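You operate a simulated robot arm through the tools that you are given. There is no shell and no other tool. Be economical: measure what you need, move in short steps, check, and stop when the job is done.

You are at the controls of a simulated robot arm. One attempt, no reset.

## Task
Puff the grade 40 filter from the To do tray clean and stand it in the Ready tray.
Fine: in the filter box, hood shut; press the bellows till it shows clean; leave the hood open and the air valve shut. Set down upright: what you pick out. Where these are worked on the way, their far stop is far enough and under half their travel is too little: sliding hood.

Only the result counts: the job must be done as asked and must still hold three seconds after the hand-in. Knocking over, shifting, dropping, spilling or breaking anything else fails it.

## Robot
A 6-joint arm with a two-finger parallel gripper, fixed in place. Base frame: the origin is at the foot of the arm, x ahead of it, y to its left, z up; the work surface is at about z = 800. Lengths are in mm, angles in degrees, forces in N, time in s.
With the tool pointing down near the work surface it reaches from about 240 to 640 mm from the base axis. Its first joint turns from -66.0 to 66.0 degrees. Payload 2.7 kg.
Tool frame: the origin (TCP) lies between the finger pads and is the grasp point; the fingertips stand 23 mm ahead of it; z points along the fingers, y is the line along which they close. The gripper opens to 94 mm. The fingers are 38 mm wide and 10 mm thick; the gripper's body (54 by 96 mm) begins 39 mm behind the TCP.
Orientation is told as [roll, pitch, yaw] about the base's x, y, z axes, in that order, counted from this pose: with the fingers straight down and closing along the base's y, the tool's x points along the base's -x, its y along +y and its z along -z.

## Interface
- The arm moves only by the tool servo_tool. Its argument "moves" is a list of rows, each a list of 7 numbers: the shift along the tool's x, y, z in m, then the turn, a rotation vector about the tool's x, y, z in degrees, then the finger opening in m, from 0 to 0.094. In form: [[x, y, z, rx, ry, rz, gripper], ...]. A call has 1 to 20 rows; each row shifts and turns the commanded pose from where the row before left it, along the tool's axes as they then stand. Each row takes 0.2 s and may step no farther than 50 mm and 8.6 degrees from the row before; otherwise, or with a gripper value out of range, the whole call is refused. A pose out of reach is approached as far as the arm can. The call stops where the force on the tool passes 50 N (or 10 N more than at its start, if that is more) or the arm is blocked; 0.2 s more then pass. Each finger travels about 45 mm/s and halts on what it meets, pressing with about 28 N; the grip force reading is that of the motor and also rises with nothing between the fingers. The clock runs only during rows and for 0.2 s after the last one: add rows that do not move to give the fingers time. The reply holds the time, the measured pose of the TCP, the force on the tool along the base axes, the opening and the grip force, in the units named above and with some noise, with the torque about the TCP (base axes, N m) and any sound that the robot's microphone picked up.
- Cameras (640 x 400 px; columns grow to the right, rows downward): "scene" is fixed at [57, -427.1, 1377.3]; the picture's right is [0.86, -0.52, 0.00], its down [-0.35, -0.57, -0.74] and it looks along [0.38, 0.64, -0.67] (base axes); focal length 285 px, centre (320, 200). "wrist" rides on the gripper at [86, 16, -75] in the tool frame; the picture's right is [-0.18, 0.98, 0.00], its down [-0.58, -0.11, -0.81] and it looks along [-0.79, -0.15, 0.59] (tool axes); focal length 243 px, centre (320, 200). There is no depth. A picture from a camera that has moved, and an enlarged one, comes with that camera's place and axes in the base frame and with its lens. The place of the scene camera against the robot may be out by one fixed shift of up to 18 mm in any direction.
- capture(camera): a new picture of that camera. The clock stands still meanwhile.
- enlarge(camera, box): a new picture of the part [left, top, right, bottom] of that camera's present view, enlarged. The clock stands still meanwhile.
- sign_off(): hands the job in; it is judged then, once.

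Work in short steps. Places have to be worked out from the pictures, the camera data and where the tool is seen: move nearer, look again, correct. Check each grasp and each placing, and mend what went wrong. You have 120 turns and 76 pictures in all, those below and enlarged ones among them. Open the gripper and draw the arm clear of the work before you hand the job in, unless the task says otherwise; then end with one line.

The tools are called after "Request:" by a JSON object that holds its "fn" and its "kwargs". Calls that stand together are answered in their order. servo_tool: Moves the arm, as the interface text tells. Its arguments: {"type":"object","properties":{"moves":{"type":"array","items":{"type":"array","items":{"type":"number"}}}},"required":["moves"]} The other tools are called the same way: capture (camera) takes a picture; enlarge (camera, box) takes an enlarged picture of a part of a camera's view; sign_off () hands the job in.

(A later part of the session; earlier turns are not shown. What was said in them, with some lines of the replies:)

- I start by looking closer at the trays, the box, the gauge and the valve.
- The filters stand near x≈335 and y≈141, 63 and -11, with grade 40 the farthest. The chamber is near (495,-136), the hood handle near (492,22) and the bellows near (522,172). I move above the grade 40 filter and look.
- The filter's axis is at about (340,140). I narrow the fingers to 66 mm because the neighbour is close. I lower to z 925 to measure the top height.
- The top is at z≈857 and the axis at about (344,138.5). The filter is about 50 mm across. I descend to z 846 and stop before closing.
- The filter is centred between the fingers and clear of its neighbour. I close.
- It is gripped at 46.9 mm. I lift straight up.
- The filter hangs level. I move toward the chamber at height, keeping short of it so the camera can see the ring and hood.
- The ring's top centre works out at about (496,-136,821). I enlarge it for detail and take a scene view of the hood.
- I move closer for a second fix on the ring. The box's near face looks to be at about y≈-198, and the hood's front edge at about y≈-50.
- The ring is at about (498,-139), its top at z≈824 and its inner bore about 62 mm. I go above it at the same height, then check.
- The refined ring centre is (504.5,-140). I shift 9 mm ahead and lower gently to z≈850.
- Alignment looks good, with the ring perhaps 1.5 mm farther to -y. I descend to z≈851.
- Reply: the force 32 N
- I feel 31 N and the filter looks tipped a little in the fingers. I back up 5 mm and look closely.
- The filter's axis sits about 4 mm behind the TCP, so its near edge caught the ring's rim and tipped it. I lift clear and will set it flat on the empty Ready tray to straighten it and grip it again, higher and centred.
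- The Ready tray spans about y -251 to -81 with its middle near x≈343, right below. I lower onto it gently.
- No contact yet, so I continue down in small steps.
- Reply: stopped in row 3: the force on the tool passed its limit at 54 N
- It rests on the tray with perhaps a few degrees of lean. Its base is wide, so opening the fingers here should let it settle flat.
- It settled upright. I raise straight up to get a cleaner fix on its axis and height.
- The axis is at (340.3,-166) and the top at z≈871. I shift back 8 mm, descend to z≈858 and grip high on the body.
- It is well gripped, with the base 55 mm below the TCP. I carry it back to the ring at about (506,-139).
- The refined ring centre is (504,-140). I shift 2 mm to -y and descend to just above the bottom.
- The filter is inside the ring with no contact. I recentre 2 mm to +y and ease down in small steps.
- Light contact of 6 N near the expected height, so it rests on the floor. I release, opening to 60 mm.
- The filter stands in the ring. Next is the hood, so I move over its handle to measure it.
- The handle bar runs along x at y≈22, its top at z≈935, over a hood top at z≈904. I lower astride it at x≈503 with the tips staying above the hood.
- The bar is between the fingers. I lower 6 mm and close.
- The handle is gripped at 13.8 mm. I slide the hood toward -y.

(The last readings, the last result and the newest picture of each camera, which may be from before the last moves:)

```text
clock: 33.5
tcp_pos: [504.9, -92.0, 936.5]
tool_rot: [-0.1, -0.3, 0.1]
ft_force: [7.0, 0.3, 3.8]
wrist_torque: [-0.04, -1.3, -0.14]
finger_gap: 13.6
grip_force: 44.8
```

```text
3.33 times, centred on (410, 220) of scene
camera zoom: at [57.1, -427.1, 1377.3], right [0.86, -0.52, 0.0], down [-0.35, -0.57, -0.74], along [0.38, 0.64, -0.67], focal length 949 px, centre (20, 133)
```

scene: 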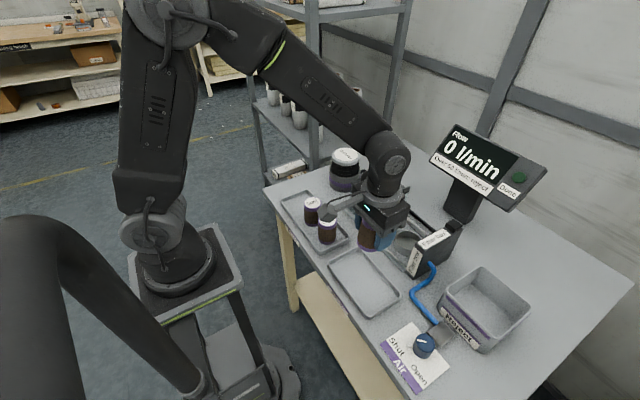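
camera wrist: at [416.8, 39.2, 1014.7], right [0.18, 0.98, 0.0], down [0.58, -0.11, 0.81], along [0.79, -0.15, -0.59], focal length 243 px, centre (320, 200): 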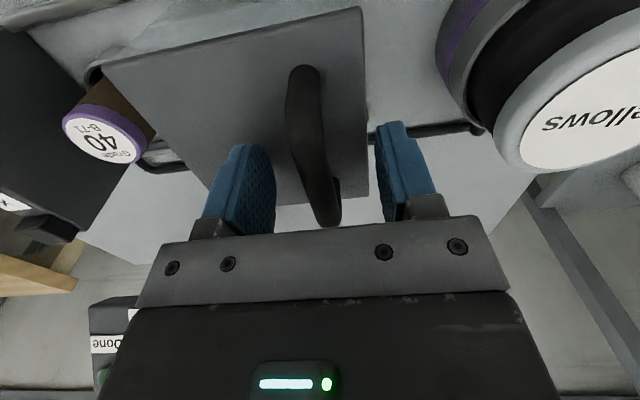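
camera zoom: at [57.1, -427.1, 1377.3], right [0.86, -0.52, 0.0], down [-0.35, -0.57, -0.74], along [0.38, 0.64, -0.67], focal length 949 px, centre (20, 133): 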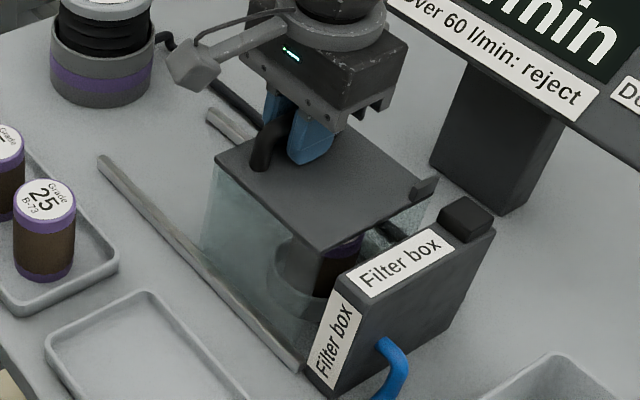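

It slides well and a gap remains. I continue in small steps to the stop.

Request:
{"fn": "servo_tool", "kwargs": {"moves": [[0, -0.008, 0, 0, 0, 0, 0], [0, -0.006, 0, 0, 0, 0, 0], [0, -0.005, 0, 0, 0, 0, 0], [0, -0.005, 0, 0, 0, 0, 0], [0, -0.005, 0, 0, 0, 0, 0], [0, -0.004, 0, 0, 0, 0, 0], [0, -0.004, 0, 0, 0, 0, 0], [0, -0.004, 0, 0, 0, 0, 0], [0, 0, 0, 0, 0, 0, 0]]}}

Request:
{"fn": "enlarge", "kwargs": {"camera": "scene", "box": [330, 160, 490, 280]}}

```text
clock: 34.7
tcp_pos: [505.5, -109.7, 935.8]
tool_rot: [0.8, 0.0, 0.2]
ft_force: [-3.8, 10.1, 2.6]
wrist_torque: [-0.02, -0.3, -0.47]
finger_gap: 13.5
grip_force: 44.7
stopped in row 5: the force on the tool passed its limit at 55 N (the readings are from after the stop); the commanded pose is now the measured one
```

```text
3.33 times, centred on (410, 220) of scene
camera zoom: at [56.9, -426.8, 1377.4], right [0.86, -0.52, 0.0], down [-0.35, -0.57, -0.74], along [0.38, 0.64, -0.67], focal length 949 px, centre (20, 133)
```

zoom: 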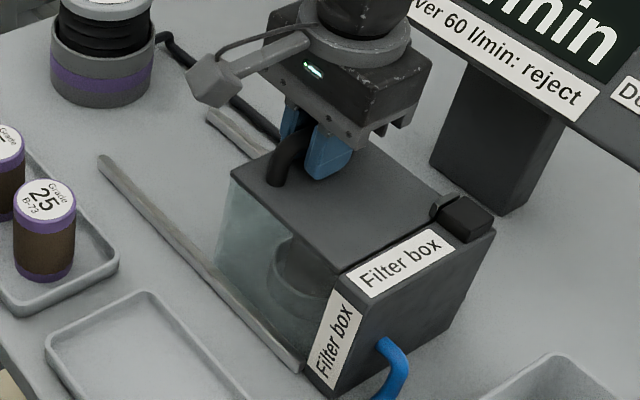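

The hood is at its stop, closed. I release the handle, rise and look at the gauge and valve.

Request:
{"fn": "servo_tool", "kwargs": {"moves": [[0, 0.001, 0, 0, 0, 0, 0.03], [0, 0, 0, 0, 0, 0, 0.05], [0, 0, 0, 0, 0, 0, 0.05], [0, 0, -0.03, 0, 0, 0, 0.05], [0, 0, -0.04, 0, 0, 0, 0.05], [0, 0, -0.03, 0, 0, 0, 0.05], [0, 0, 0, 0, 0, 0, 0.05]]}}

Request:
{"fn": "capture", "kwargs": {"camera": "scene"}}

Request:
{"fn": "enlarge", "kwargs": {"camera": "scene", "box": [370, 310, 470, 390]}}

```text
clock: 36.3
tcp_pos: [504.2, -111.6, 1037.7]
tool_rot: [0.5, 0.0, 0.2]
ft_force: [-0.4, 0.1, -0.1]
wrist_torque: [0.03, -0.02, -0.01]
finger_gap: 50.1
grip_force: 0.1
```

```text
31 pictures are left
```

scene: 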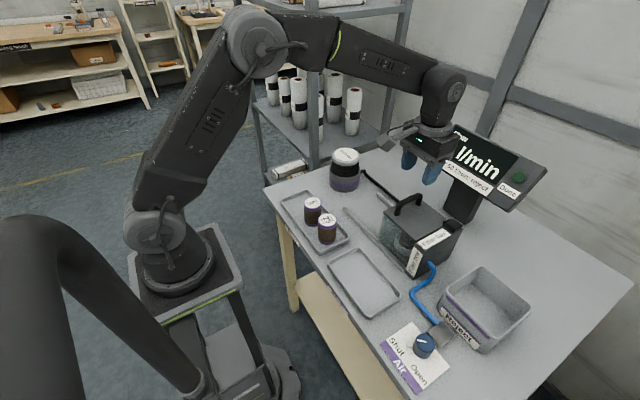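

```text
5.00 times, centred on (420, 350) of scene
camera zoom: at [57.0, -427.1, 1377.3], right [0.86, -0.52, 0.0], down [-0.35, -0.57, -0.74], along [0.38, 0.64, -0.67], focal length 1424 px, centre (-180, -550)
```

zoom: 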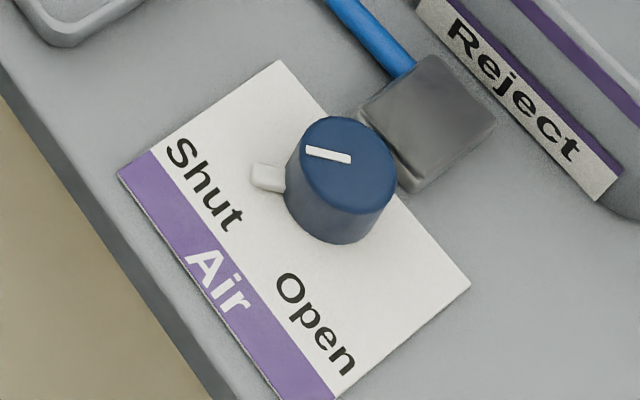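

The pointer sits at the Shut stop, so the valve is shut. The bellows' top is at about (511,168,900), and I go above it with closed fingers.

Request:
{"fn": "servo_tool", "kwargs": {"moves": [[-0.001, 0.04, 0, 0.5, 0, 0, 0.0], [-0.001, 0.04, 0, 0, 0, 0, 0.0], [-0.001, 0.04, 0, 0, 0, 0, 0.0], [-0.001, 0.04, 0, 0, 0, 0, 0.0], [-0.001, 0.04, 0, 0, 0, 0, 0.0], [-0.001, 0.04, 0.0, 0, 0, 0, 0.0], [-0.001, 0.04, 0.02, 0, 0, 0, 0.0], [0, 0, 0.02, 0, 0, 0, 0.0], [0, 0, 0, 0, 0, 0, 0.0]]}}

Request:
{"fn": "capture", "kwargs": {"camera": "wrist"}}

Request:
{"fn": "enlarge", "kwargs": {"camera": "scene", "box": [300, 110, 420, 200]}}

```text
clock: 38.3
tcp_pos: [510.8, 169.9, 996.5]
tool_rot: [0.0, 0.0, 0.2]
ft_force: [-0.2, 0.4, -0.8]
wrist_torque: [0.02, 0.0, 0.0]
finger_gap: 0.0
grip_force: 28.0
```

```text
29 pictures are left
camera wrist: at [423.3, 184.7, 1070.4], right [0.18, 0.98, 0.0], down [0.58, -0.11, 0.81], along [0.79, -0.14, -0.59], focal length 243 px, centre (320, 200)
```

wrist: 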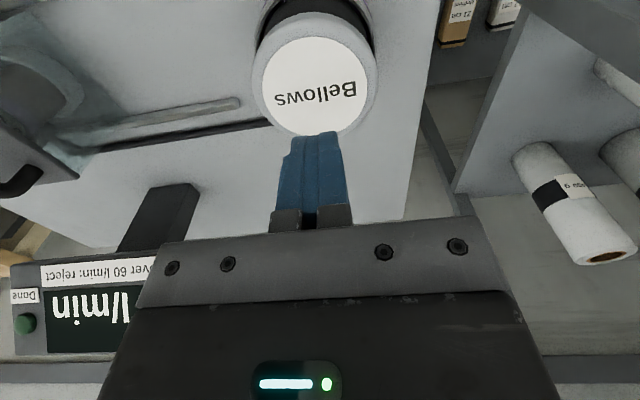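

```text
4.44 times, centred on (360, 155) of scene
camera zoom: at [57.1, -427.1, 1377.3], right [0.86, -0.52, 0.0], down [-0.35, -0.57, -0.74], along [0.38, 0.64, -0.67], focal length 1266 px, centre (142, 400)
```

zoom: 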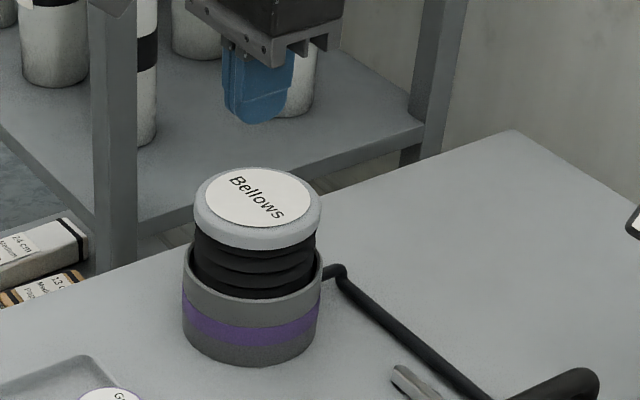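

The top's centre is at about (513,166). I shift slightly and descend to just above it, then press slowly.

Request:
{"fn": "servo_tool", "kwargs": {"moves": [[-0.002, -0.003, 0.03, 0, 0, 0, 0.0], [0, 0, 0.03, 0, 0, 0, 0.0], [0, 0, 0.01, 0, 0, 0, 0.0], [0, 0, 0.01, 0, 0, 0, 0.0], [0, 0, 0.01, 0, 0, 0, 0.0], [0, 0, 0.01, 0, 0, 0, 0.0], [0, 0, 0.01, 0, 0, 0, 0.0]]}}

Request:
{"fn": "capture", "kwargs": {"camera": "scene"}}

```text
clock: 39.9
tcp_pos: [515.0, 164.8, 899.1]
tool_rot: [0.2, -0.5, 0.2]
ft_force: [-3.7, -0.6, 9.4]
wrist_torque: [-0.03, 0.11, -0.01]
finger_gap: 0.0
grip_force: 28.5
stopped in row 7: the force on the tool passed its limit at 63 N (the readings are from after the stop); the commanded pose is now the measured one
```

```text
27 pictures are left
```

scene: 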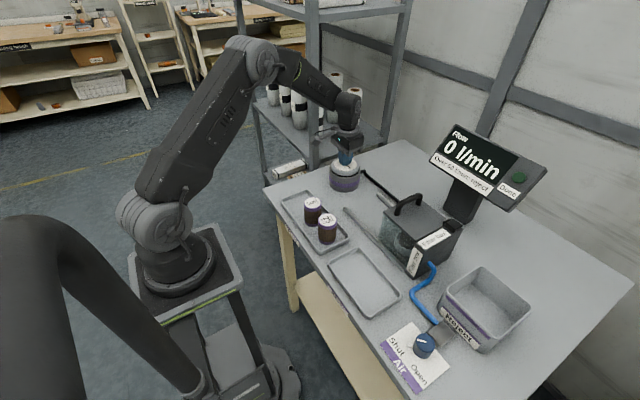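

That was one full press, with about 24 mm of stroke. I do a few more strokes, stopping just short of the bottom.

Request:
{"fn": "servo_tool", "kwargs": {"moves": [[0, 0, -0.02, 0, 0, 0, 0.0], [0, 0, -0.015, 0, 0, 0, 0.0], [0, 0, 0, 0, 0, 0, 0.0], [0, 0, 0.015, 0, 0, 0, 0.0], [0, 0, 0.012, 0, 0, 0, 0.0], [0, 0, 0.005, 0, 0, 0, 0.0], [0, 0, 0, 0, 0, 0, 0.0], [0, 0, -0.017, 0, 0, 0, 0.0], [0, 0, -0.015, 0, 0, 0, 0.0], [0, 0, 0, 0, 0, 0, 0.0], [0, 0, 0.015, 0, 0, 0, 0.0], [0, 0, 0.012, 0, 0, 0, 0.0], [0, 0, 0.005, 0, 0, 0, 0.0], [0, 0, 0, 0, 0, 0, 0.0]]}}

Request:
{"fn": "enlarge", "kwargs": {"camera": "scene", "box": [380, 110, 560, 290]}}

```text
clock: 42.9
tcp_pos: [514.4, 164.7, 898.2]
tool_rot: [0.1, -0.5, 0.1]
ft_force: [-1.8, -1.9, 9.1]
wrist_torque: [-0.03, 0.02, 0.06]
finger_gap: 0.0
grip_force: 28.1
```

```text
2.22 times, centred on (470, 200) of scene
camera zoom: at [56.9, -427.2, 1377.2], right [0.86, -0.52, 0.0], down [-0.35, -0.57, -0.74], along [0.38, 0.64, -0.67], focal length 633 px, centre (-13, 200)
```

zoom: 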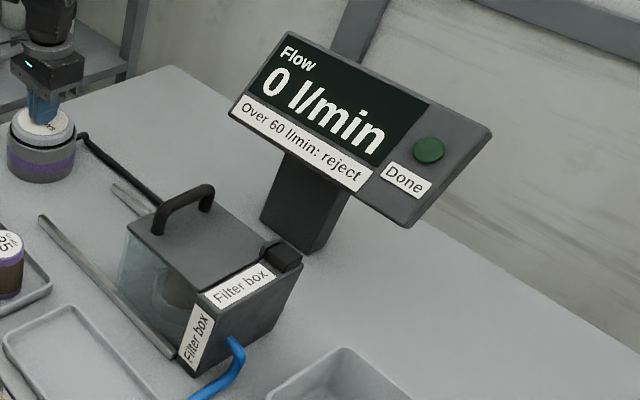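

The lamp is not lit yet. I check whether the stroke is really at its bottom by pressing further slowly.

Request:
{"fn": "servo_tool", "kwargs": {"moves": [[0, 0, 0.002, 0, 0, 0, 0.0], [0, 0, 0.002, 0, 0, 0, 0.0], [0, 0, 0.002, 0, 0, 0, 0.0], [0, 0, 0.002, 0, 0, 0, 0.0], [0, 0, 0, 0, 0, 0, 0.0], [0, 0, 0, 0, 0, 0, 0.0]]}}

Request:
{"fn": "enlarge", "kwargs": {"camera": "scene", "box": [310, 110, 550, 260]}}

```text
clock: 43.9
tcp_pos: [515.3, 165.8, 899.1]
tool_rot: [0.1, -0.7, 0.3]
ft_force: [-5.5, -2.3, 10.4]
wrist_torque: [-0.08, 0.16, -0.05]
finger_gap: 0.2
grip_force: 27.9
stopped in row 4: the force on the tool passed its limit at 52 N (the readings are from after the stop); the commanded pose is now the measured one
```

```text
2.67 times, centred on (430, 185) of scene
camera zoom: at [56.7, -427.2, 1377.3], right [0.86, -0.52, 0.0], down [-0.35, -0.57, -0.74], along [0.38, 0.64, -0.67], focal length 759 px, centre (27, 240)
```

zoom: 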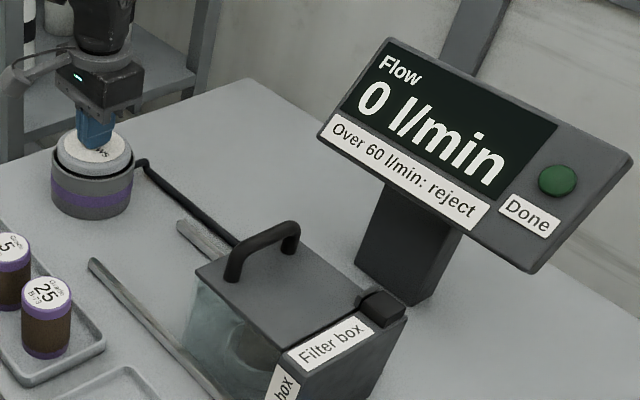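

899 is the bottom of the stroke. I do three more strokes and check the lamp again.

Request:
{"fn": "servo_tool", "kwargs": {"moves": [[0, 0, -0.02, 0, 0, 0, 0.0], [0, 0, -0.016, 0, 0, 0, 0.0], [0, 0, 0, 0, 0, 0, 0.0], [0, 0, 0.015, 0, 0, 0, 0.0], [0, 0, 0.013, 0, 0, 0, 0.0], [0, 0, 0.007, 0, 0, 0, 0.0], [0, 0, 0, 0, 0, 0, 0.0], [0, 0, -0.019, 0, 0, 0, 0.0], [0, 0, -0.016, 0, 0, 0, 0.0], [0, 0, 0, 0, 0, 0, 0.0], [0, 0, 0.015, 0, 0, 0, 0.0], [0, 0, 0.013, 0, 0, 0, 0.0], [0, 0, 0.007, 0, 0, 0, 0.0], [0, 0, -0.019, 0, 0, 0, 0.0], [0, 0, -0.016, 0, 0, 0, 0.0], [0, 0, 0, 0, 0, 0, 0.0], [0, 0, 0.015, 0, 0, 0, 0.0], [0, 0, 0.013, 0, 0, 0, 0.0], [0, 0, 0.007, 0, 0, 0, 0.0], [0, 0, -0.035, 0, 0, 0, 0.0]]}}

Request:
{"fn": "enlarge", "kwargs": {"camera": "scene", "box": [310, 110, 550, 260]}}

```text
clock: 48.1
tcp_pos: [514.5, 167.1, 931.7]
tool_rot: [0.1, -0.7, 0.2]
ft_force: [0.2, -1.5, 2.0]
wrist_torque: [-0.05, -0.04, 0.03]
finger_gap: 0.0
grip_force: 28.2
```

```text
2.67 times, centred on (430, 185) of scene
camera zoom: at [57.0, -427.1, 1377.3], right [0.86, -0.52, 0.0], down [-0.35, -0.57, -0.74], along [0.38, 0.64, -0.67], focal length 759 px, centre (27, 240)
```

zoom: 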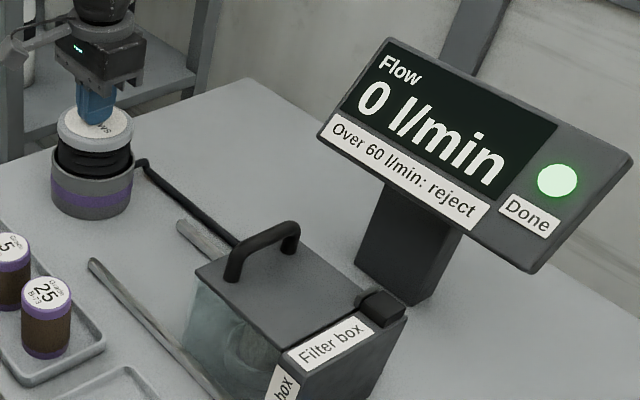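

The Done lamp is lit, so the filter is clean. The gauge carries a "Over 60 l/min: reject" notice, so before the filter goes among the ready ones I'll check the flow by briefly opening the air valve. I move up and over to the valve.

Request:
{"fn": "servo_tool", "kwargs": {"moves": [[0, 0, -0.036, 0, 0, 0, 0.0], [0, 0, -0.036, 0, 0, 0, 0.0], [0, 0, -0.036, 0, 0, 0, 0.0], [0.0178, -0.0425, 0, 0, 0, 0, 0.03], [0.0178, -0.0425, 0, 0, 0, 0, 0.06], [0.0178, -0.0425, 0, 0, 0, 0, 0.06], [0.0178, -0.0425, 0, 0, 0, 0, 0.06], [0.0178, -0.0425, 0, 0, 0, 0, 0.06], [0.0178, -0.0425, 0, 0, 0, 0, 0.06], [0.0178, -0.0425, 0, 0, 0, 0, 0.06], [0.0178, -0.0425, 0, 0, 0, 0, 0.06], [0.0178, -0.0425, 0, 0, 0, 0, 0.06], [0.0178, -0.0425, 0, 0, 0, 0, 0.06], [0.0178, -0.0425, 0, 0, 0, 0, 0.06], [0, 0, 0, 0, 0, 0, 0.06]]}}

Request:
{"fn": "capture", "kwargs": {"camera": "wrist"}}

Request:
{"fn": "enlarge", "kwargs": {"camera": "wrist", "box": [200, 0, 360, 100]}}

```text
clock: 51.3
tcp_pos: [319.7, -305.2, 1037.4]
tool_rot: [0.2, -0.7, 0.2]
ft_force: [0.3, 0.9, -0.6]
wrist_torque: [-0.01, -0.04, 0.02]
finger_gap: 59.8
grip_force: 0.1
```

```text
23 pictures are left
camera wrist: at [230.7, -288.7, 1109.9], right [0.18, 0.98, 0.01], down [0.57, -0.11, 0.81], along [0.8, -0.14, -0.58], focal length 243 px, centre (320, 200)
```

wrist: 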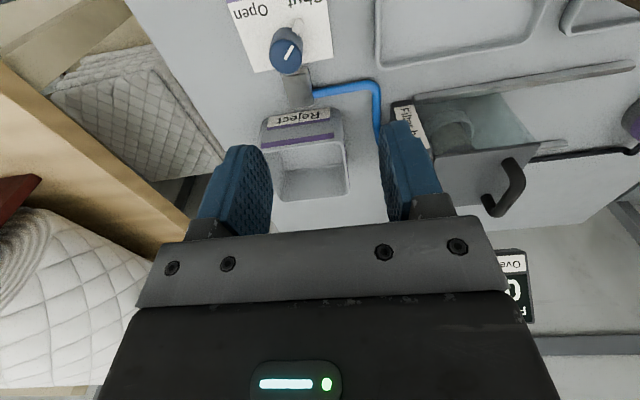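

```text
4.00 times, centred on (280, 50) of wrist
camera zoom: at [230.7, -288.7, 1109.9], right [0.18, 0.98, 0.01], down [0.57, -0.11, 0.81], along [0.8, -0.14, -0.58], focal length 970 px, centre (480, 800)
```

zoom: 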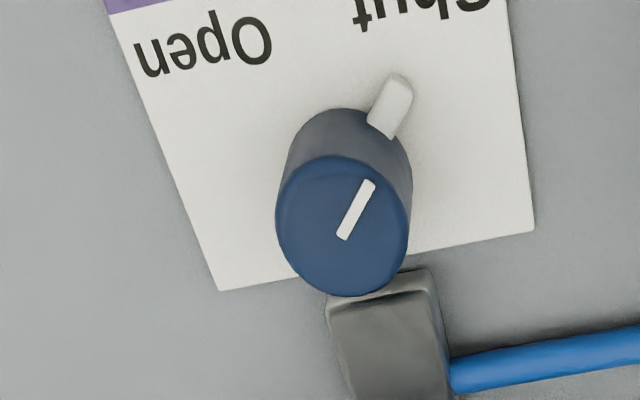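

The knob's axis is at about (345,-344), its top at z≈833 and its diameter about 37 mm, pointing to Shut. I go above it, level the tool, and turn to yaw -45 so the fingers stay clear of the peg and the valve block through a quarter turn.

Request:
{"fn": "servo_tool", "kwargs": {"moves": [[-0.0125, -0.0195, 0.03, 0, 0.7, 0, 0.06], [-0.0125, -0.0195, 0.03, 0, 0, 0, 0.06], [0, 0, 0.04, 0, 0, 0, 0.06], [0, 0, 0.02, 0, 0, 0, 0.06], [0, 0, 0, 0, 0, 8, 0.06], [0, 0, 0, 0, 0, 8, 0.06], [0, 0, 0, 0, 0, 8, 0.06], [0, 0, 0, 0, 0, 8, 0.06], [0, 0, 0, 0, 0, 8, 0.06], [0, 0, 0, 0, 0, 5, 0.06], [0, 0, 0, 0, 0, 0, 0.06]]}}

Request:
{"fn": "capture", "kwargs": {"camera": "wrist"}}

Request:
{"fn": "enlarge", "kwargs": {"camera": "scene", "box": [370, 290, 490, 390]}}

```text
clock: 53.7
tcp_pos: [345.5, -342.0, 916.7]
tool_rot: [0.1, 0.2, -44.9]
ft_force: [0.1, 0.2, -0.4]
wrist_torque: [-0.02, 0.0, 0.01]
finger_gap: 59.8
grip_force: 0.0
```

```text
21 pictures are left
camera wrist: at [294.4, -269.7, 991.3], right [0.82, 0.57, 0.0], down [0.34, -0.49, 0.8], along [0.46, -0.66, -0.59], focal length 243 px, centre (320, 200)
```

wrist: 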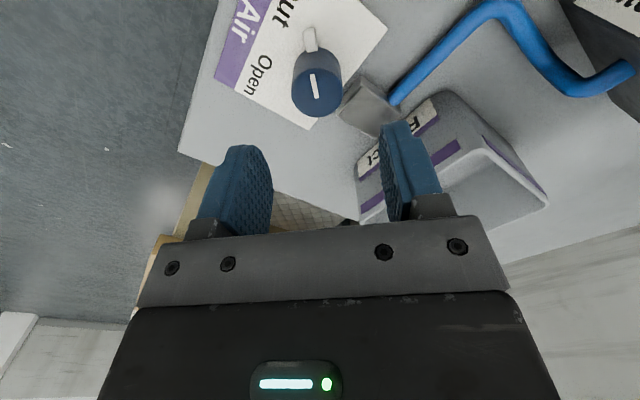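

```text
4.00 times, centred on (430, 340) of scene
camera zoom: at [57.0, -427.1, 1377.3], right [0.86, -0.52, 0.0], down [-0.35, -0.57, -0.74], along [0.38, 0.64, -0.67], focal length 1139 px, centre (-120, -360)
```

zoom: 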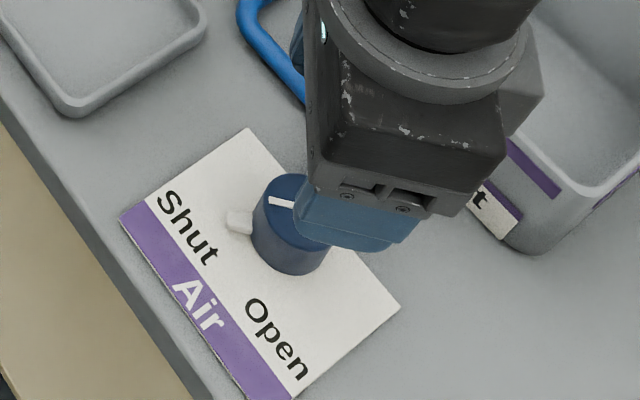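

The fingers straddle the knob across its pointer. I nudge -3 mm in y and descend to z≈846.

Request:
{"fn": "servo_tool", "kwargs": {"moves": [[-0.0014, -0.0028, 0.03, 0, 0, 0, 0.06], [0, 0, 0.025, 0, 0, 0, 0.06], [0, 0, 0.015, 0, 0, 0, 0.06], [0, 0, 0, 0, 0, 0, 0.06]]}}

Request:
{"fn": "enlarge", "kwargs": {"camera": "wrist", "box": [200, 40, 440, 240]}}

```text
clock: 54.7
tcp_pos: [343.6, -344.0, 847.2]
tool_rot: [0.2, 0.1, -44.8]
ft_force: [0.9, -0.2, -0.7]
wrist_torque: [-0.01, 0.02, -0.03]
finger_gap: 59.9
grip_force: 0.0
```

```text
2.00 times, centred on (320, 140) of wrist
camera zoom: at [293.3, -271.2, 921.1], right [0.82, 0.57, 0.0], down [0.34, -0.49, 0.8], along [0.46, -0.66, -0.59], focal length 485 px, centre (320, 320)
```

zoom: 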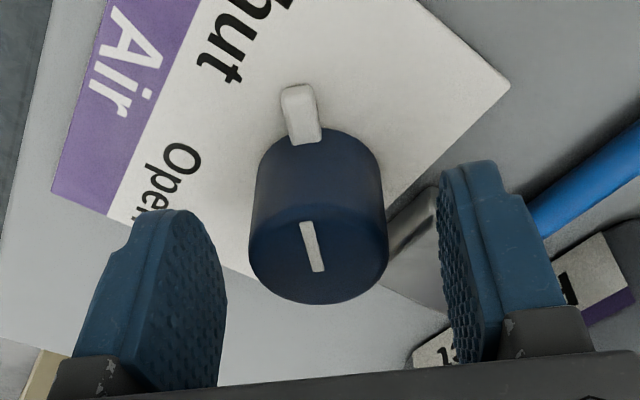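

Knob is centred between the fingers with enough overlap. I close.

Request:
{"fn": "servo_tool", "kwargs": {"moves": [[0, 0, 0, 0, 0, 0, 0.02], [0, 0, 0, 0, 0, 0, 0.02], [0, 0, 0, 0, 0, 0, 0.02], [0, 0, 0, 0, 0, 0, 0.02]]}}

```text
clock: 55.7
tcp_pos: [343.0, -343.5, 846.6]
tool_rot: [0.1, 0.2, -44.8]
ft_force: [-5.2, -7.4, -2.0]
wrist_torque: [-0.28, 0.08, -0.05]
finger_gap: 34.6
grip_force: 45.1
```

The knob is gripped at 34.6 mm. I turn it counter-clockwise (as seen from above) toward Open.

Request:
{"fn": "servo_tool", "kwargs": {"moves": [[0, 0, 0, 0, 0, -8, 0.02], [0, 0, 0, 0, 0, -8, 0.02], [0, 0, 0, 0, 0, -8, 0.02], [0, 0, 0, 0, 0, -8, 0.02], [0, 0, 0, 0, 0, -8, 0.02], [0, 0, 0, 0, 0, -8, 0.02], [0, 0, 0, 0, 0, 0, 0.02]]}}

Request:
{"fn": "capture", "kwargs": {"camera": "scene"}}

```text
clock: 57.3
tcp_pos: [343.7, -345.6, 847.0]
tool_rot: [0.2, 0.0, 3.3]
ft_force: [-11.0, -24.1, -17.9]
wrist_torque: [-0.52, 0.94, -0.01]
finger_gap: 34.6
grip_force: 44.9
```

```text
18 pictures are left
```

scene: 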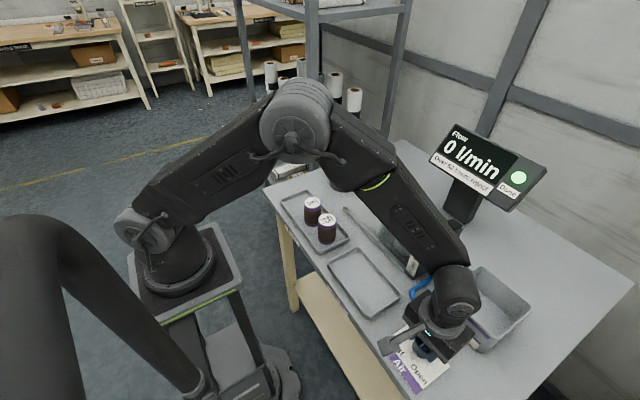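

Flow is still 0 and side force is building, so the axis is slightly off. I correct by 1–2 mm and continue turning.

Request:
{"fn": "servo_tool", "kwargs": {"moves": [[0.001, -0.0015, 0.001, 0, 0, 0, 0.02], [0, 0, 0, 0, 0, -8, 0.02], [0, 0, 0, 0, 0, -8, 0.02], [0, 0, 0, 0, 0, -8, 0.02], [0, 0, 0, 0, 0, -8, 0.02], [0, 0, 0, 0, 0, -8, 0.02], [0, 0, 0, 0, 0, 0, 0.02], [0, 0, 0, 0, 0, 0, 0.02]]}}

Request:
{"fn": "capture", "kwargs": {"camera": "scene"}}

```text
clock: 59.1
tcp_pos: [343.8, -346.5, 846.3]
tool_rot: [0.1, -0.1, 43.3]
ft_force: [-13.9, -13.0, 10.8]
wrist_torque: [-0.49, 0.54, 0.07]
finger_gap: 34.4
grip_force: 44.7
```

```text
17 pictures are left
```

scene: 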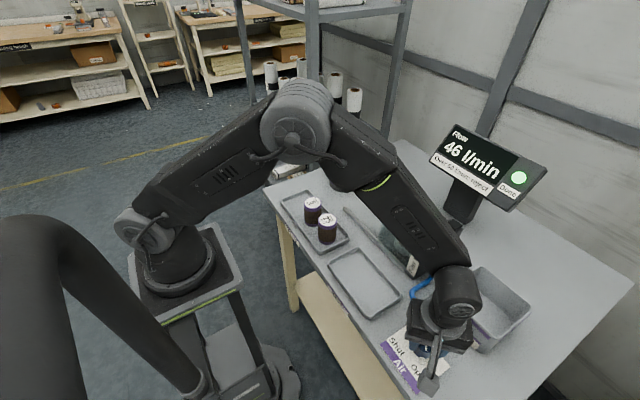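

The gauge reads 46 l/min. I nudge a little further and wait to make sure it is fully open and steady.

Request:
{"fn": "servo_tool", "kwargs": {"moves": [[0.001, 0, 0, 0, 0, -3, 0.02], [0, 0, 0, 0, 0, -3, 0.02], [0, 0, 0, 0, 0, 0, 0.02], [0, 0, 0, 0, 0, 0, 0.02], [0, 0, 0, 0, 0, 0, 0.02]]}}

Request:
{"fn": "enlarge", "kwargs": {"camera": "scene", "box": [380, 110, 560, 390]}}

```text
clock: 60.3
tcp_pos: [344.3, -346.1, 847.3]
tool_rot: [0.0, -0.2, 49.3]
ft_force: [12.5, 3.8, 9.8]
wrist_torque: [0.65, -0.95, -0.68]
finger_gap: 34.4
grip_force: 44.6
```

```text
1.43 times, centred on (470, 250) of scene
camera zoom: at [57.2, -426.9, 1377.3], right [0.86, -0.52, 0.0], down [-0.35, -0.57, -0.74], along [0.38, 0.64, -0.67], focal length 407 px, centre (106, 129)
```

zoom: 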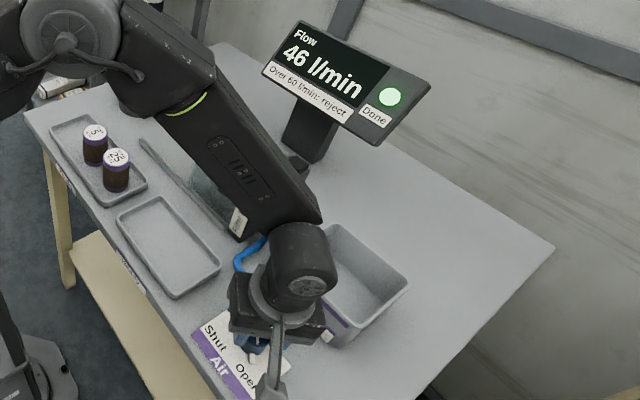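

46 l/min at the open stop is within the limit, so the filter is good for the Ready tray. I turn the valve back to Shut.

Request:
{"fn": "servo_tool", "kwargs": {"moves": [[0, 0, 0, 0, 0, 8, 0.02], [0, 0, 0, 0, 0, 8, 0.02], [0, 0, 0, 0, 0, 8, 0.02], [0, 0, 0, 0, 0, 8, 0.02], [0, 0, 0, 0, 0, 8, 0.02], [0, 0, 0, 0, 0, 8, 0.02], [0, 0, 0, 0, 0, 8, 0.02], [0, 0, 0, 0, 0, 8, 0.02], [0, 0, 0, 0, 0, 8, 0.02], [0, 0, 0, 0, 0, 8, 0.02], [0, 0, 0, 0, 0, 8, 0.02], [0, 0, 0, 0, 0, 7, 0.02], [0, 0, 0, 0, 0, 0, 0.02], [0, 0, 0, 0, 0, 0, 0.02]]}}

```text
clock: 63.3
tcp_pos: [343.6, -343.1, 845.8]
tool_rot: [0.1, 0.3, -45.7]
ft_force: [12.9, 23.9, 23.4]
wrist_torque: [0.72, -0.09, 0.52]
finger_gap: 34.6
grip_force: 45.5
```

Torque shows it is back at the shut stop. I release, rise and check.

Request:
{"fn": "servo_tool", "kwargs": {"moves": [[0, 0, 0, 0, 0, 0, 0.045], [0, 0, 0, 0, 0, 0, 0.06], [0, 0, 0, 0, 0, 0, 0.06], [0, 0, -0.03, 0, 0, 0, 0.06], [0, 0, -0.04, 0, 0, 0, 0.06], [0, 0, -0.04, 0, 0, 0, 0.06], [0, 0, -0.04, 0, 0, 0, 0.06], [0, 0, -0.04, 0, 0, 0, 0.06], [0, 0, 0, 0, 0, -8, 0.06], [0, 0, 0, 0, 0, -8, 0.06], [0, 0, 0, 0, 0, -8, 0.06], [0, 0, 0, 0, 0, -8, 0.06], [0, 0, 0, 0, 0, -8, 0.06], [0, 0, 0, 0, 0, -5.7, 0.06], [0, 0, 0, 0, 0, 0, 0.06]]}}

Request:
{"fn": "enlarge", "kwargs": {"camera": "scene", "box": [360, 110, 560, 390]}}

```text
clock: 66.5
tcp_pos: [342.3, -346.9, 1036.8]
tool_rot: [0.3, 0.0, 0.0]
ft_force: [0.5, -0.8, -0.4]
wrist_torque: [0.02, 0.01, -0.02]
finger_gap: 60.1
grip_force: 0.1
```

```text
1.43 times, centred on (460, 250) of scene
camera zoom: at [57.0, -427.1, 1377.3], right [0.86, -0.52, 0.0], down [-0.35, -0.57, -0.74], along [0.38, 0.64, -0.67], focal length 407 px, centre (120, 129)
```

zoom: 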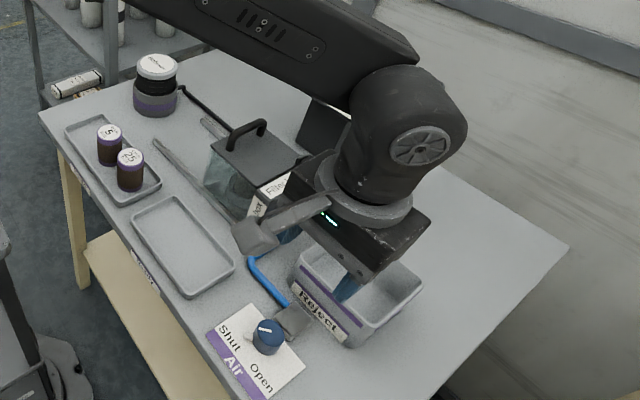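

The valve is back at Shut. I go back to the hood handle at about (504,-111).

Request:
{"fn": "servo_tool", "kwargs": {"moves": [[-0.0231, 0.0337, 0, 0.3, 0, 0, 0.06], [-0.0231, 0.0337, 0, 0, 0, 0, 0.06], [-0.0231, 0.0337, 0, 0, 0, 0, 0.06], [-0.0231, 0.0337, 0, 0, 0, 0, 0.06], [-0.0231, 0.0337, 0, 0, 0, 0, 0.06], [-0.0231, 0.0337, 0, 0, 0, 0, 0.06], [-0.0231, 0.0337, 0, 0, 0, 0, 0.06], [0, 0, 0.04, 0, 0, 0, 0.06], [0, 0, 0, 0, 0, 0, 0.06]]}}

Request:
{"fn": "capture", "kwargs": {"camera": "wrist"}}

```text
clock: 68.5
tcp_pos: [502.1, -110.9, 995.4]
tool_rot: [-0.1, 0.0, -0.1]
ft_force: [-0.4, 0.3, -0.4]
wrist_torque: [0.0, -0.01, 0.01]
finger_gap: 60.0
grip_force: 0.0
```

```text
14 pictures are left
camera wrist: at [415.3, -94.0, 1069.6], right [0.19, 0.98, 0.0], down [0.58, -0.11, 0.81], along [0.79, -0.15, -0.59], focal length 243 px, centre (320, 200)
```

wrist: 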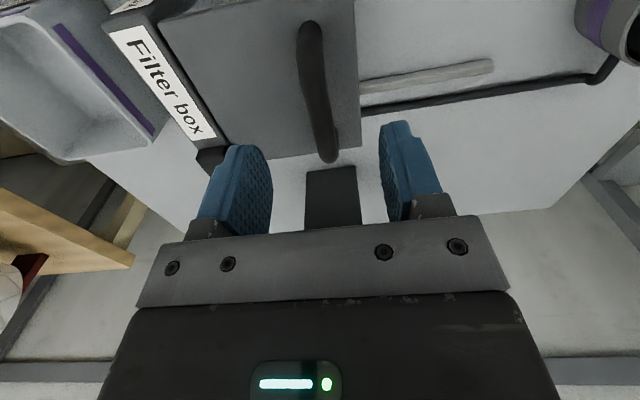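

The bar lies under the fingers. I descend, close on it and begin sliding the hood open.

Request:
{"fn": "servo_tool", "kwargs": {"moves": [[0, 0, 0.03, 0, 0, 0, 0.056], [0, 0, 0.02, 0, 0, 0, 0.056], [0, 0, 0.009, 0, 0, 0, 0.056], [0, 0, 0, 0, 0, 0, 0.0], [0, 0, 0, 0, 0, 0, 0.0], [0, 0, 0, 0, 0, 0, 0.0], [0, 0, 0, 0, 0, 0, 0.0], [0, 0, 0, 0, 0, 0, 0.0]]}}

```text
clock: 70.3
tcp_pos: [504.8, -110.5, 936.5]
tool_rot: [0.0, -0.1, -0.1]
ft_force: [-0.1, 6.0, -1.2]
wrist_torque: [-0.04, -0.15, 0.15]
finger_gap: 13.4
grip_force: 44.7
```

Request:
{"fn": "servo_tool", "kwargs": {"moves": [[0, 0.01, 0, 0, 0, 0, 0], [0, 0.015, 0, 0, 0, 0, 0], [0, 0.02, 0, 0, 0, 0, 0], [0, 0.02, 0, 0, 0, 0, 0], [0, 0.02, 0, 0, 0, 0, 0], [0, 0.02, 0, 0, 0, 0, 0], [0, 0.015, 0, 0, 0, 0, 0], [0, 0.006, 0, 0, 0, 0, 0], [0, 0.005, 0, 0, 0, 0, 0], [0, 0.004, 0, 0, 0, 0, 0], [0, 0, 0, 0, 0, 0, 0]]}}

```text
clock: 72.7
tcp_pos: [503.9, 24.0, 936.7]
tool_rot: [0.0, 0.3, -0.1]
ft_force: [-6.3, -1.1, -20.1]
wrist_torque: [0.0, -1.14, 0.25]
finger_gap: 13.5
grip_force: 44.5
```

The hood is back at its starting open place. I release, rise and go above the filter.

Request:
{"fn": "servo_tool", "kwargs": {"moves": [[0, 0, 0, 0, 0, 0, 0.03], [0, 0, 0, 0, 0, 0, 0.06], [0, 0, 0, 0, 0, 0, 0.062], [0, 0, -0.03, 0, 0, 0, 0.062], [0, 0, -0.04, 0, 0, 0, 0.062], [0, -0.041, 0, 0, 0, 0, 0.062], [0, -0.041, 0, 0, 0, 0, 0.062], [0, -0.041, 0, 0, 0, 0, 0.062], [0, -0.041, 0, 0, 0, 0, 0.062], [0, 0, 0.04, 0, 0, 0, 0.062], [0, 0, 0, 0, 0, 0, 0.062]]}}

Request:
{"fn": "capture", "kwargs": {"camera": "wrist"}}

Request:
{"fn": "enlarge", "kwargs": {"camera": "scene", "box": [300, 110, 560, 290]}}

```text
clock: 75.1
tcp_pos: [502.4, -141.9, 967.9]
tool_rot: [-0.2, 0.1, -0.1]
ft_force: [-0.1, -1.1, 0.0]
wrist_torque: [0.0, -0.01, 0.0]
finger_gap: 61.9
grip_force: 0.0
```

```text
13 pictures are left
camera wrist: at [415.8, -125.5, 1041.3], right [0.19, 0.98, 0.0], down [0.58, -0.11, 0.81], along [0.79, -0.15, -0.59], focal length 243 px, centre (320, 200)
```

wrist: 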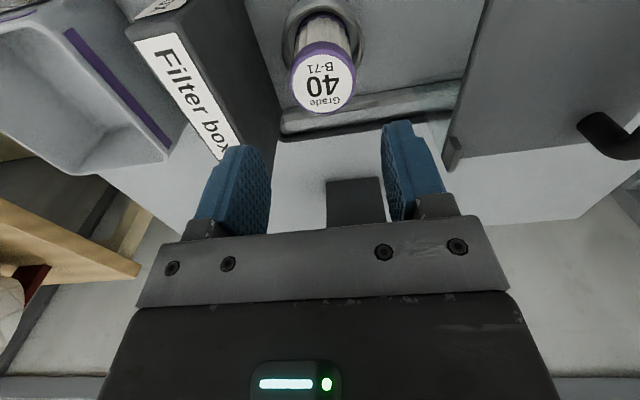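

```text
2.22 times, centred on (430, 200) of scene
camera zoom: at [57.0, -427.1, 1377.3], right [0.86, -0.52, 0.0], down [-0.35, -0.57, -0.74], along [0.38, 0.64, -0.67], focal length 633 px, centre (76, 200)
```

zoom: 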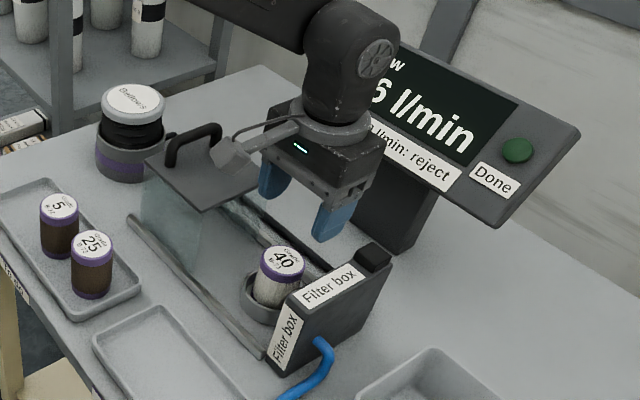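

The filter is now clean (white) and the hood is open. I will recheck the gauge and valve once the arm is out of the way. Filter axis is at about (503.6,-140.8), so I descend to z≈860 and grip.

Request:
{"fn": "servo_tool", "kwargs": {"moves": [[-0.001, 0.001, 0.03, 0, 0, 0, 0.062], [0, 0, 0.03, 0, 0, 0, 0.062], [0, 0, 0.03, 0, 0, 0, 0.062], [0, 0, 0.017, 0, 0, 0, 0.062], [0, 0, 0, 0, 0, 0, 0.062], [0, 0, 0, 0, 0, 0, 0.04], [0, 0, 0, 0, 0, 0, 0.04], [0, 0, 0, 0, 0, 0, 0.04], [0, 0, 0, 0, 0, 0, 0.04]]}}

Request:
{"fn": "capture", "kwargs": {"camera": "wrist"}}

```text
clock: 77.1
tcp_pos: [505.5, -140.2, 858.9]
tool_rot: [-0.1, 0.0, -0.2]
ft_force: [0.0, 0.9, 0.2]
wrist_torque: [0.0, 0.0, -0.01]
finger_gap: 46.9
grip_force: 27.9
```

```text
11 pictures are left
camera wrist: at [418.5, -123.2, 933.0], right [0.19, 0.98, 0.0], down [0.58, -0.11, 0.81], along [0.79, -0.15, -0.59], focal length 243 px, centre (320, 200)
```

wrist: 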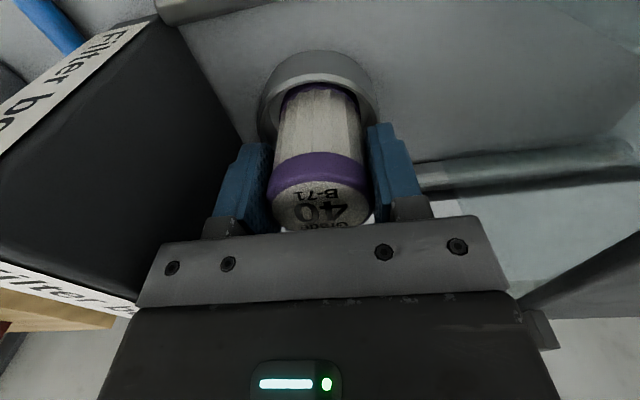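

It is gripped upright. I lift out and carry it above the Ready tray.

Request:
{"fn": "servo_tool", "kwargs": {"moves": [[0, 0, -0.02, 0, 0, 0, 0.04], [0, 0, -0.03, 0, 0, 0, 0.04], [0, 0, -0.04, 0, 0, 0, 0.04], [0, 0, -0.03, 0, 0, 0, 0.04], [0.041, -0.0065, 0, 0, 0, 0, 0.04], [0.041, -0.0065, 0, 0, 0, 0, 0.04], [0.041, -0.0065, 0, 0, 0, 0, 0.04], [0.04, -0.0065, 0, 0, 0, 0, 0.04], [0, 0, 0.04, 0, 0, 0, 0.04], [0, 0, 0.04, 0, 0, 0, 0.04], [0, 0, 0, 0, 0, 0, 0.04]]}}

Request:
{"fn": "capture", "kwargs": {"camera": "wrist"}}

```text
clock: 79.5
tcp_pos: [341.6, -166.1, 898.3]
tool_rot: [0.0, 0.0, -0.1]
ft_force: [0.2, 1.7, -1.2]
wrist_torque: [-0.02, 0.01, -0.03]
finger_gap: 47.0
grip_force: 27.8
```

```text
10 pictures are left
camera wrist: at [255.4, -148.6, 972.4], right [0.19, 0.98, 0.0], down [0.58, -0.11, 0.81], along [0.79, -0.15, -0.59], focal length 243 px, centre (320, 200)
```

wrist: 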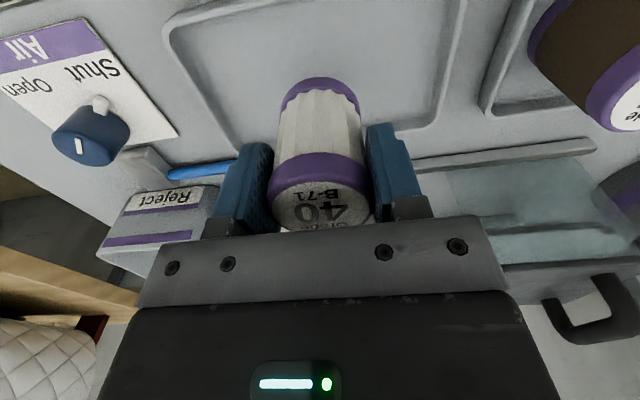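

The filter is over the tray's middle and level. I lower gently to contact.

Request:
{"fn": "servo_tool", "kwargs": {"moves": [[0, 0, 0.02, 0, 0, 0, 0.04], [0, 0, 0.012, 0, 0, 0, 0.04], [0, 0, 0.004, 0, 0, 0, 0.04], [0, 0, 0.002, 0, 0, 0, 0.04], [0, 0, 0.001, 0, 0, 0, 0.04], [0, 0, 0, 0, 0, 0, 0.04]]}}

```text
clock: 80.9
tcp_pos: [343.8, -164.3, 860.9]
tool_rot: [-0.2, 0.0, -0.1]
ft_force: [0.2, 0.6, -0.4]
wrist_torque: [0.02, 0.0, 0.04]
finger_gap: 47.1
grip_force: 28.2
```

Request:
{"fn": "servo_tool", "kwargs": {"moves": [[0, 0, 0.001, 0, 0, 0, 0.04], [0, 0, 0.001, 0, 0, 0, 0.04], [0, 0, 0.001, 0, 0, 0, 0.04], [0, 0, 0, 0, 0, 0, 0.04]]}}

```text
clock: 81.9
tcp_pos: [341.8, -165.6, 858.5]
tool_rot: [-0.1, -0.1, -0.2]
ft_force: [-0.2, 0.1, -0.7]
wrist_torque: [0.02, -0.04, 0.01]
finger_gap: 47.0
grip_force: 27.7
```

Still no contact force, so I go on in 1 mm steps.

Request:
{"fn": "servo_tool", "kwargs": {"moves": [[0, 0, 0.001, 0, 0, 0, 0.04], [0, 0, 0.001, 0, 0, 0, 0.04], [0, 0, 0, 0, 0, 0, 0.04]]}}

```text
clock: 82.7
tcp_pos: [343.6, -166.3, 857.6]
tool_rot: [-0.1, -0.1, 0.0]
ft_force: [-4.6, -0.4, 19.9]
wrist_torque: [0.2, 0.15, 0.09]
finger_gap: 47.2
grip_force: 27.6
```

Contact at 20 N, so it sits on the tray floor. I ease off 1 mm, open and rise clear.

Request:
{"fn": "servo_tool", "kwargs": {"moves": [[0, 0, -0.001, 0, 0, 0, 0.04], [0, 0, 0, 0, 0, 0, 0.05], [0, 0, 0, 0, 0, 0, 0.056], [0, 0, 0, 0, 0, 0, 0.066], [0, 0, 0, 0, 0, 0, 0.066], [0, 0, -0.03, 0, 0, 0, 0.066], [0, 0, -0.04, 0, 0, 0, 0.066], [0, 0, -0.04, 0, 0, 0, 0.066], [0, 0, -0.04, 0, 0, 0, 0.066], [0.01, 0.03, -0.03, 0, 0, 0, 0.066], [0.01, 0.04, 0, 0, 0, 0, 0.066], [0.01, 0.04, 0, 0, 0, 0, 0.066], [0.01, 0.04, 0, 0, 0, 0, 0.066], [0, 0, 0, 0, 0, 0, 0.066]]}}

Request:
{"fn": "capture", "kwargs": {"camera": "scene"}}

Request:
{"fn": "enlarge", "kwargs": {"camera": "scene", "box": [370, 290, 490, 390]}}

```text
clock: 85.7
tcp_pos: [300.4, -14.3, 1037.3]
tool_rot: [-0.1, 0.0, -0.1]
ft_force: [-0.3, -0.6, -0.1]
wrist_torque: [0.0, -0.02, 0.0]
finger_gap: 65.8
grip_force: 0.1
```

```text
9 pictures are left
```

scene: 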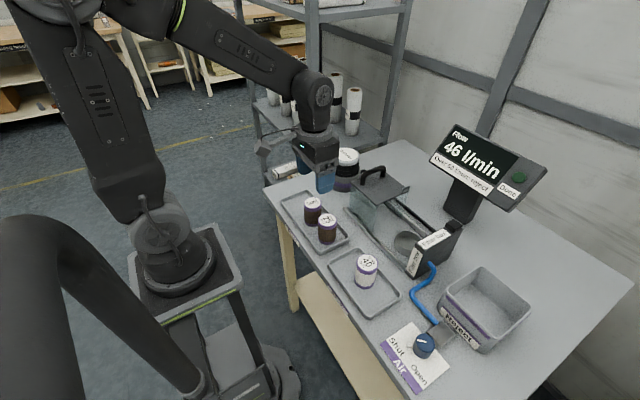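

```text
4.00 times, centred on (430, 340) of scene
camera zoom: at [57.0, -427.1, 1377.3], right [0.86, -0.52, 0.0], down [-0.35, -0.57, -0.74], along [0.38, 0.64, -0.67], focal length 1139 px, centre (-120, -360)
```

zoom: 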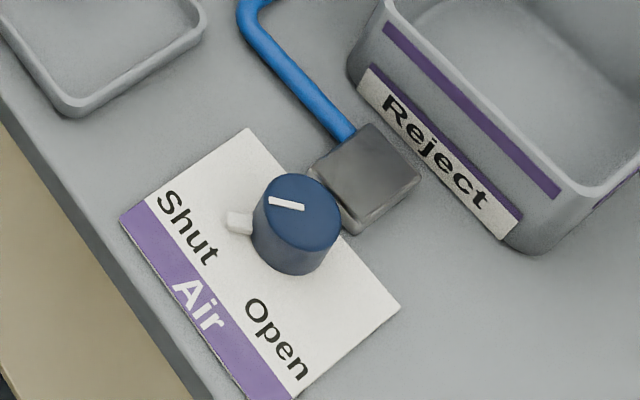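

The filter stands upright in the Ready tray. The hood is open and the other filters are untouched. The valve pointer is exactly where it was when shut; the gauge is only holding its last reading of 46 l/min, which is under 60. The arm is clear, so I hand in.

Request:
{"fn": "sign_off", "kwargs": {}}

```text
The job is handed in.
```

The grade 40 filter was puffed until the Done lamp lit and now stands upright in the Ready tray, with the hood open and the air valve shut; a flow check I added read 46 l/min, under the 60 reject limit.
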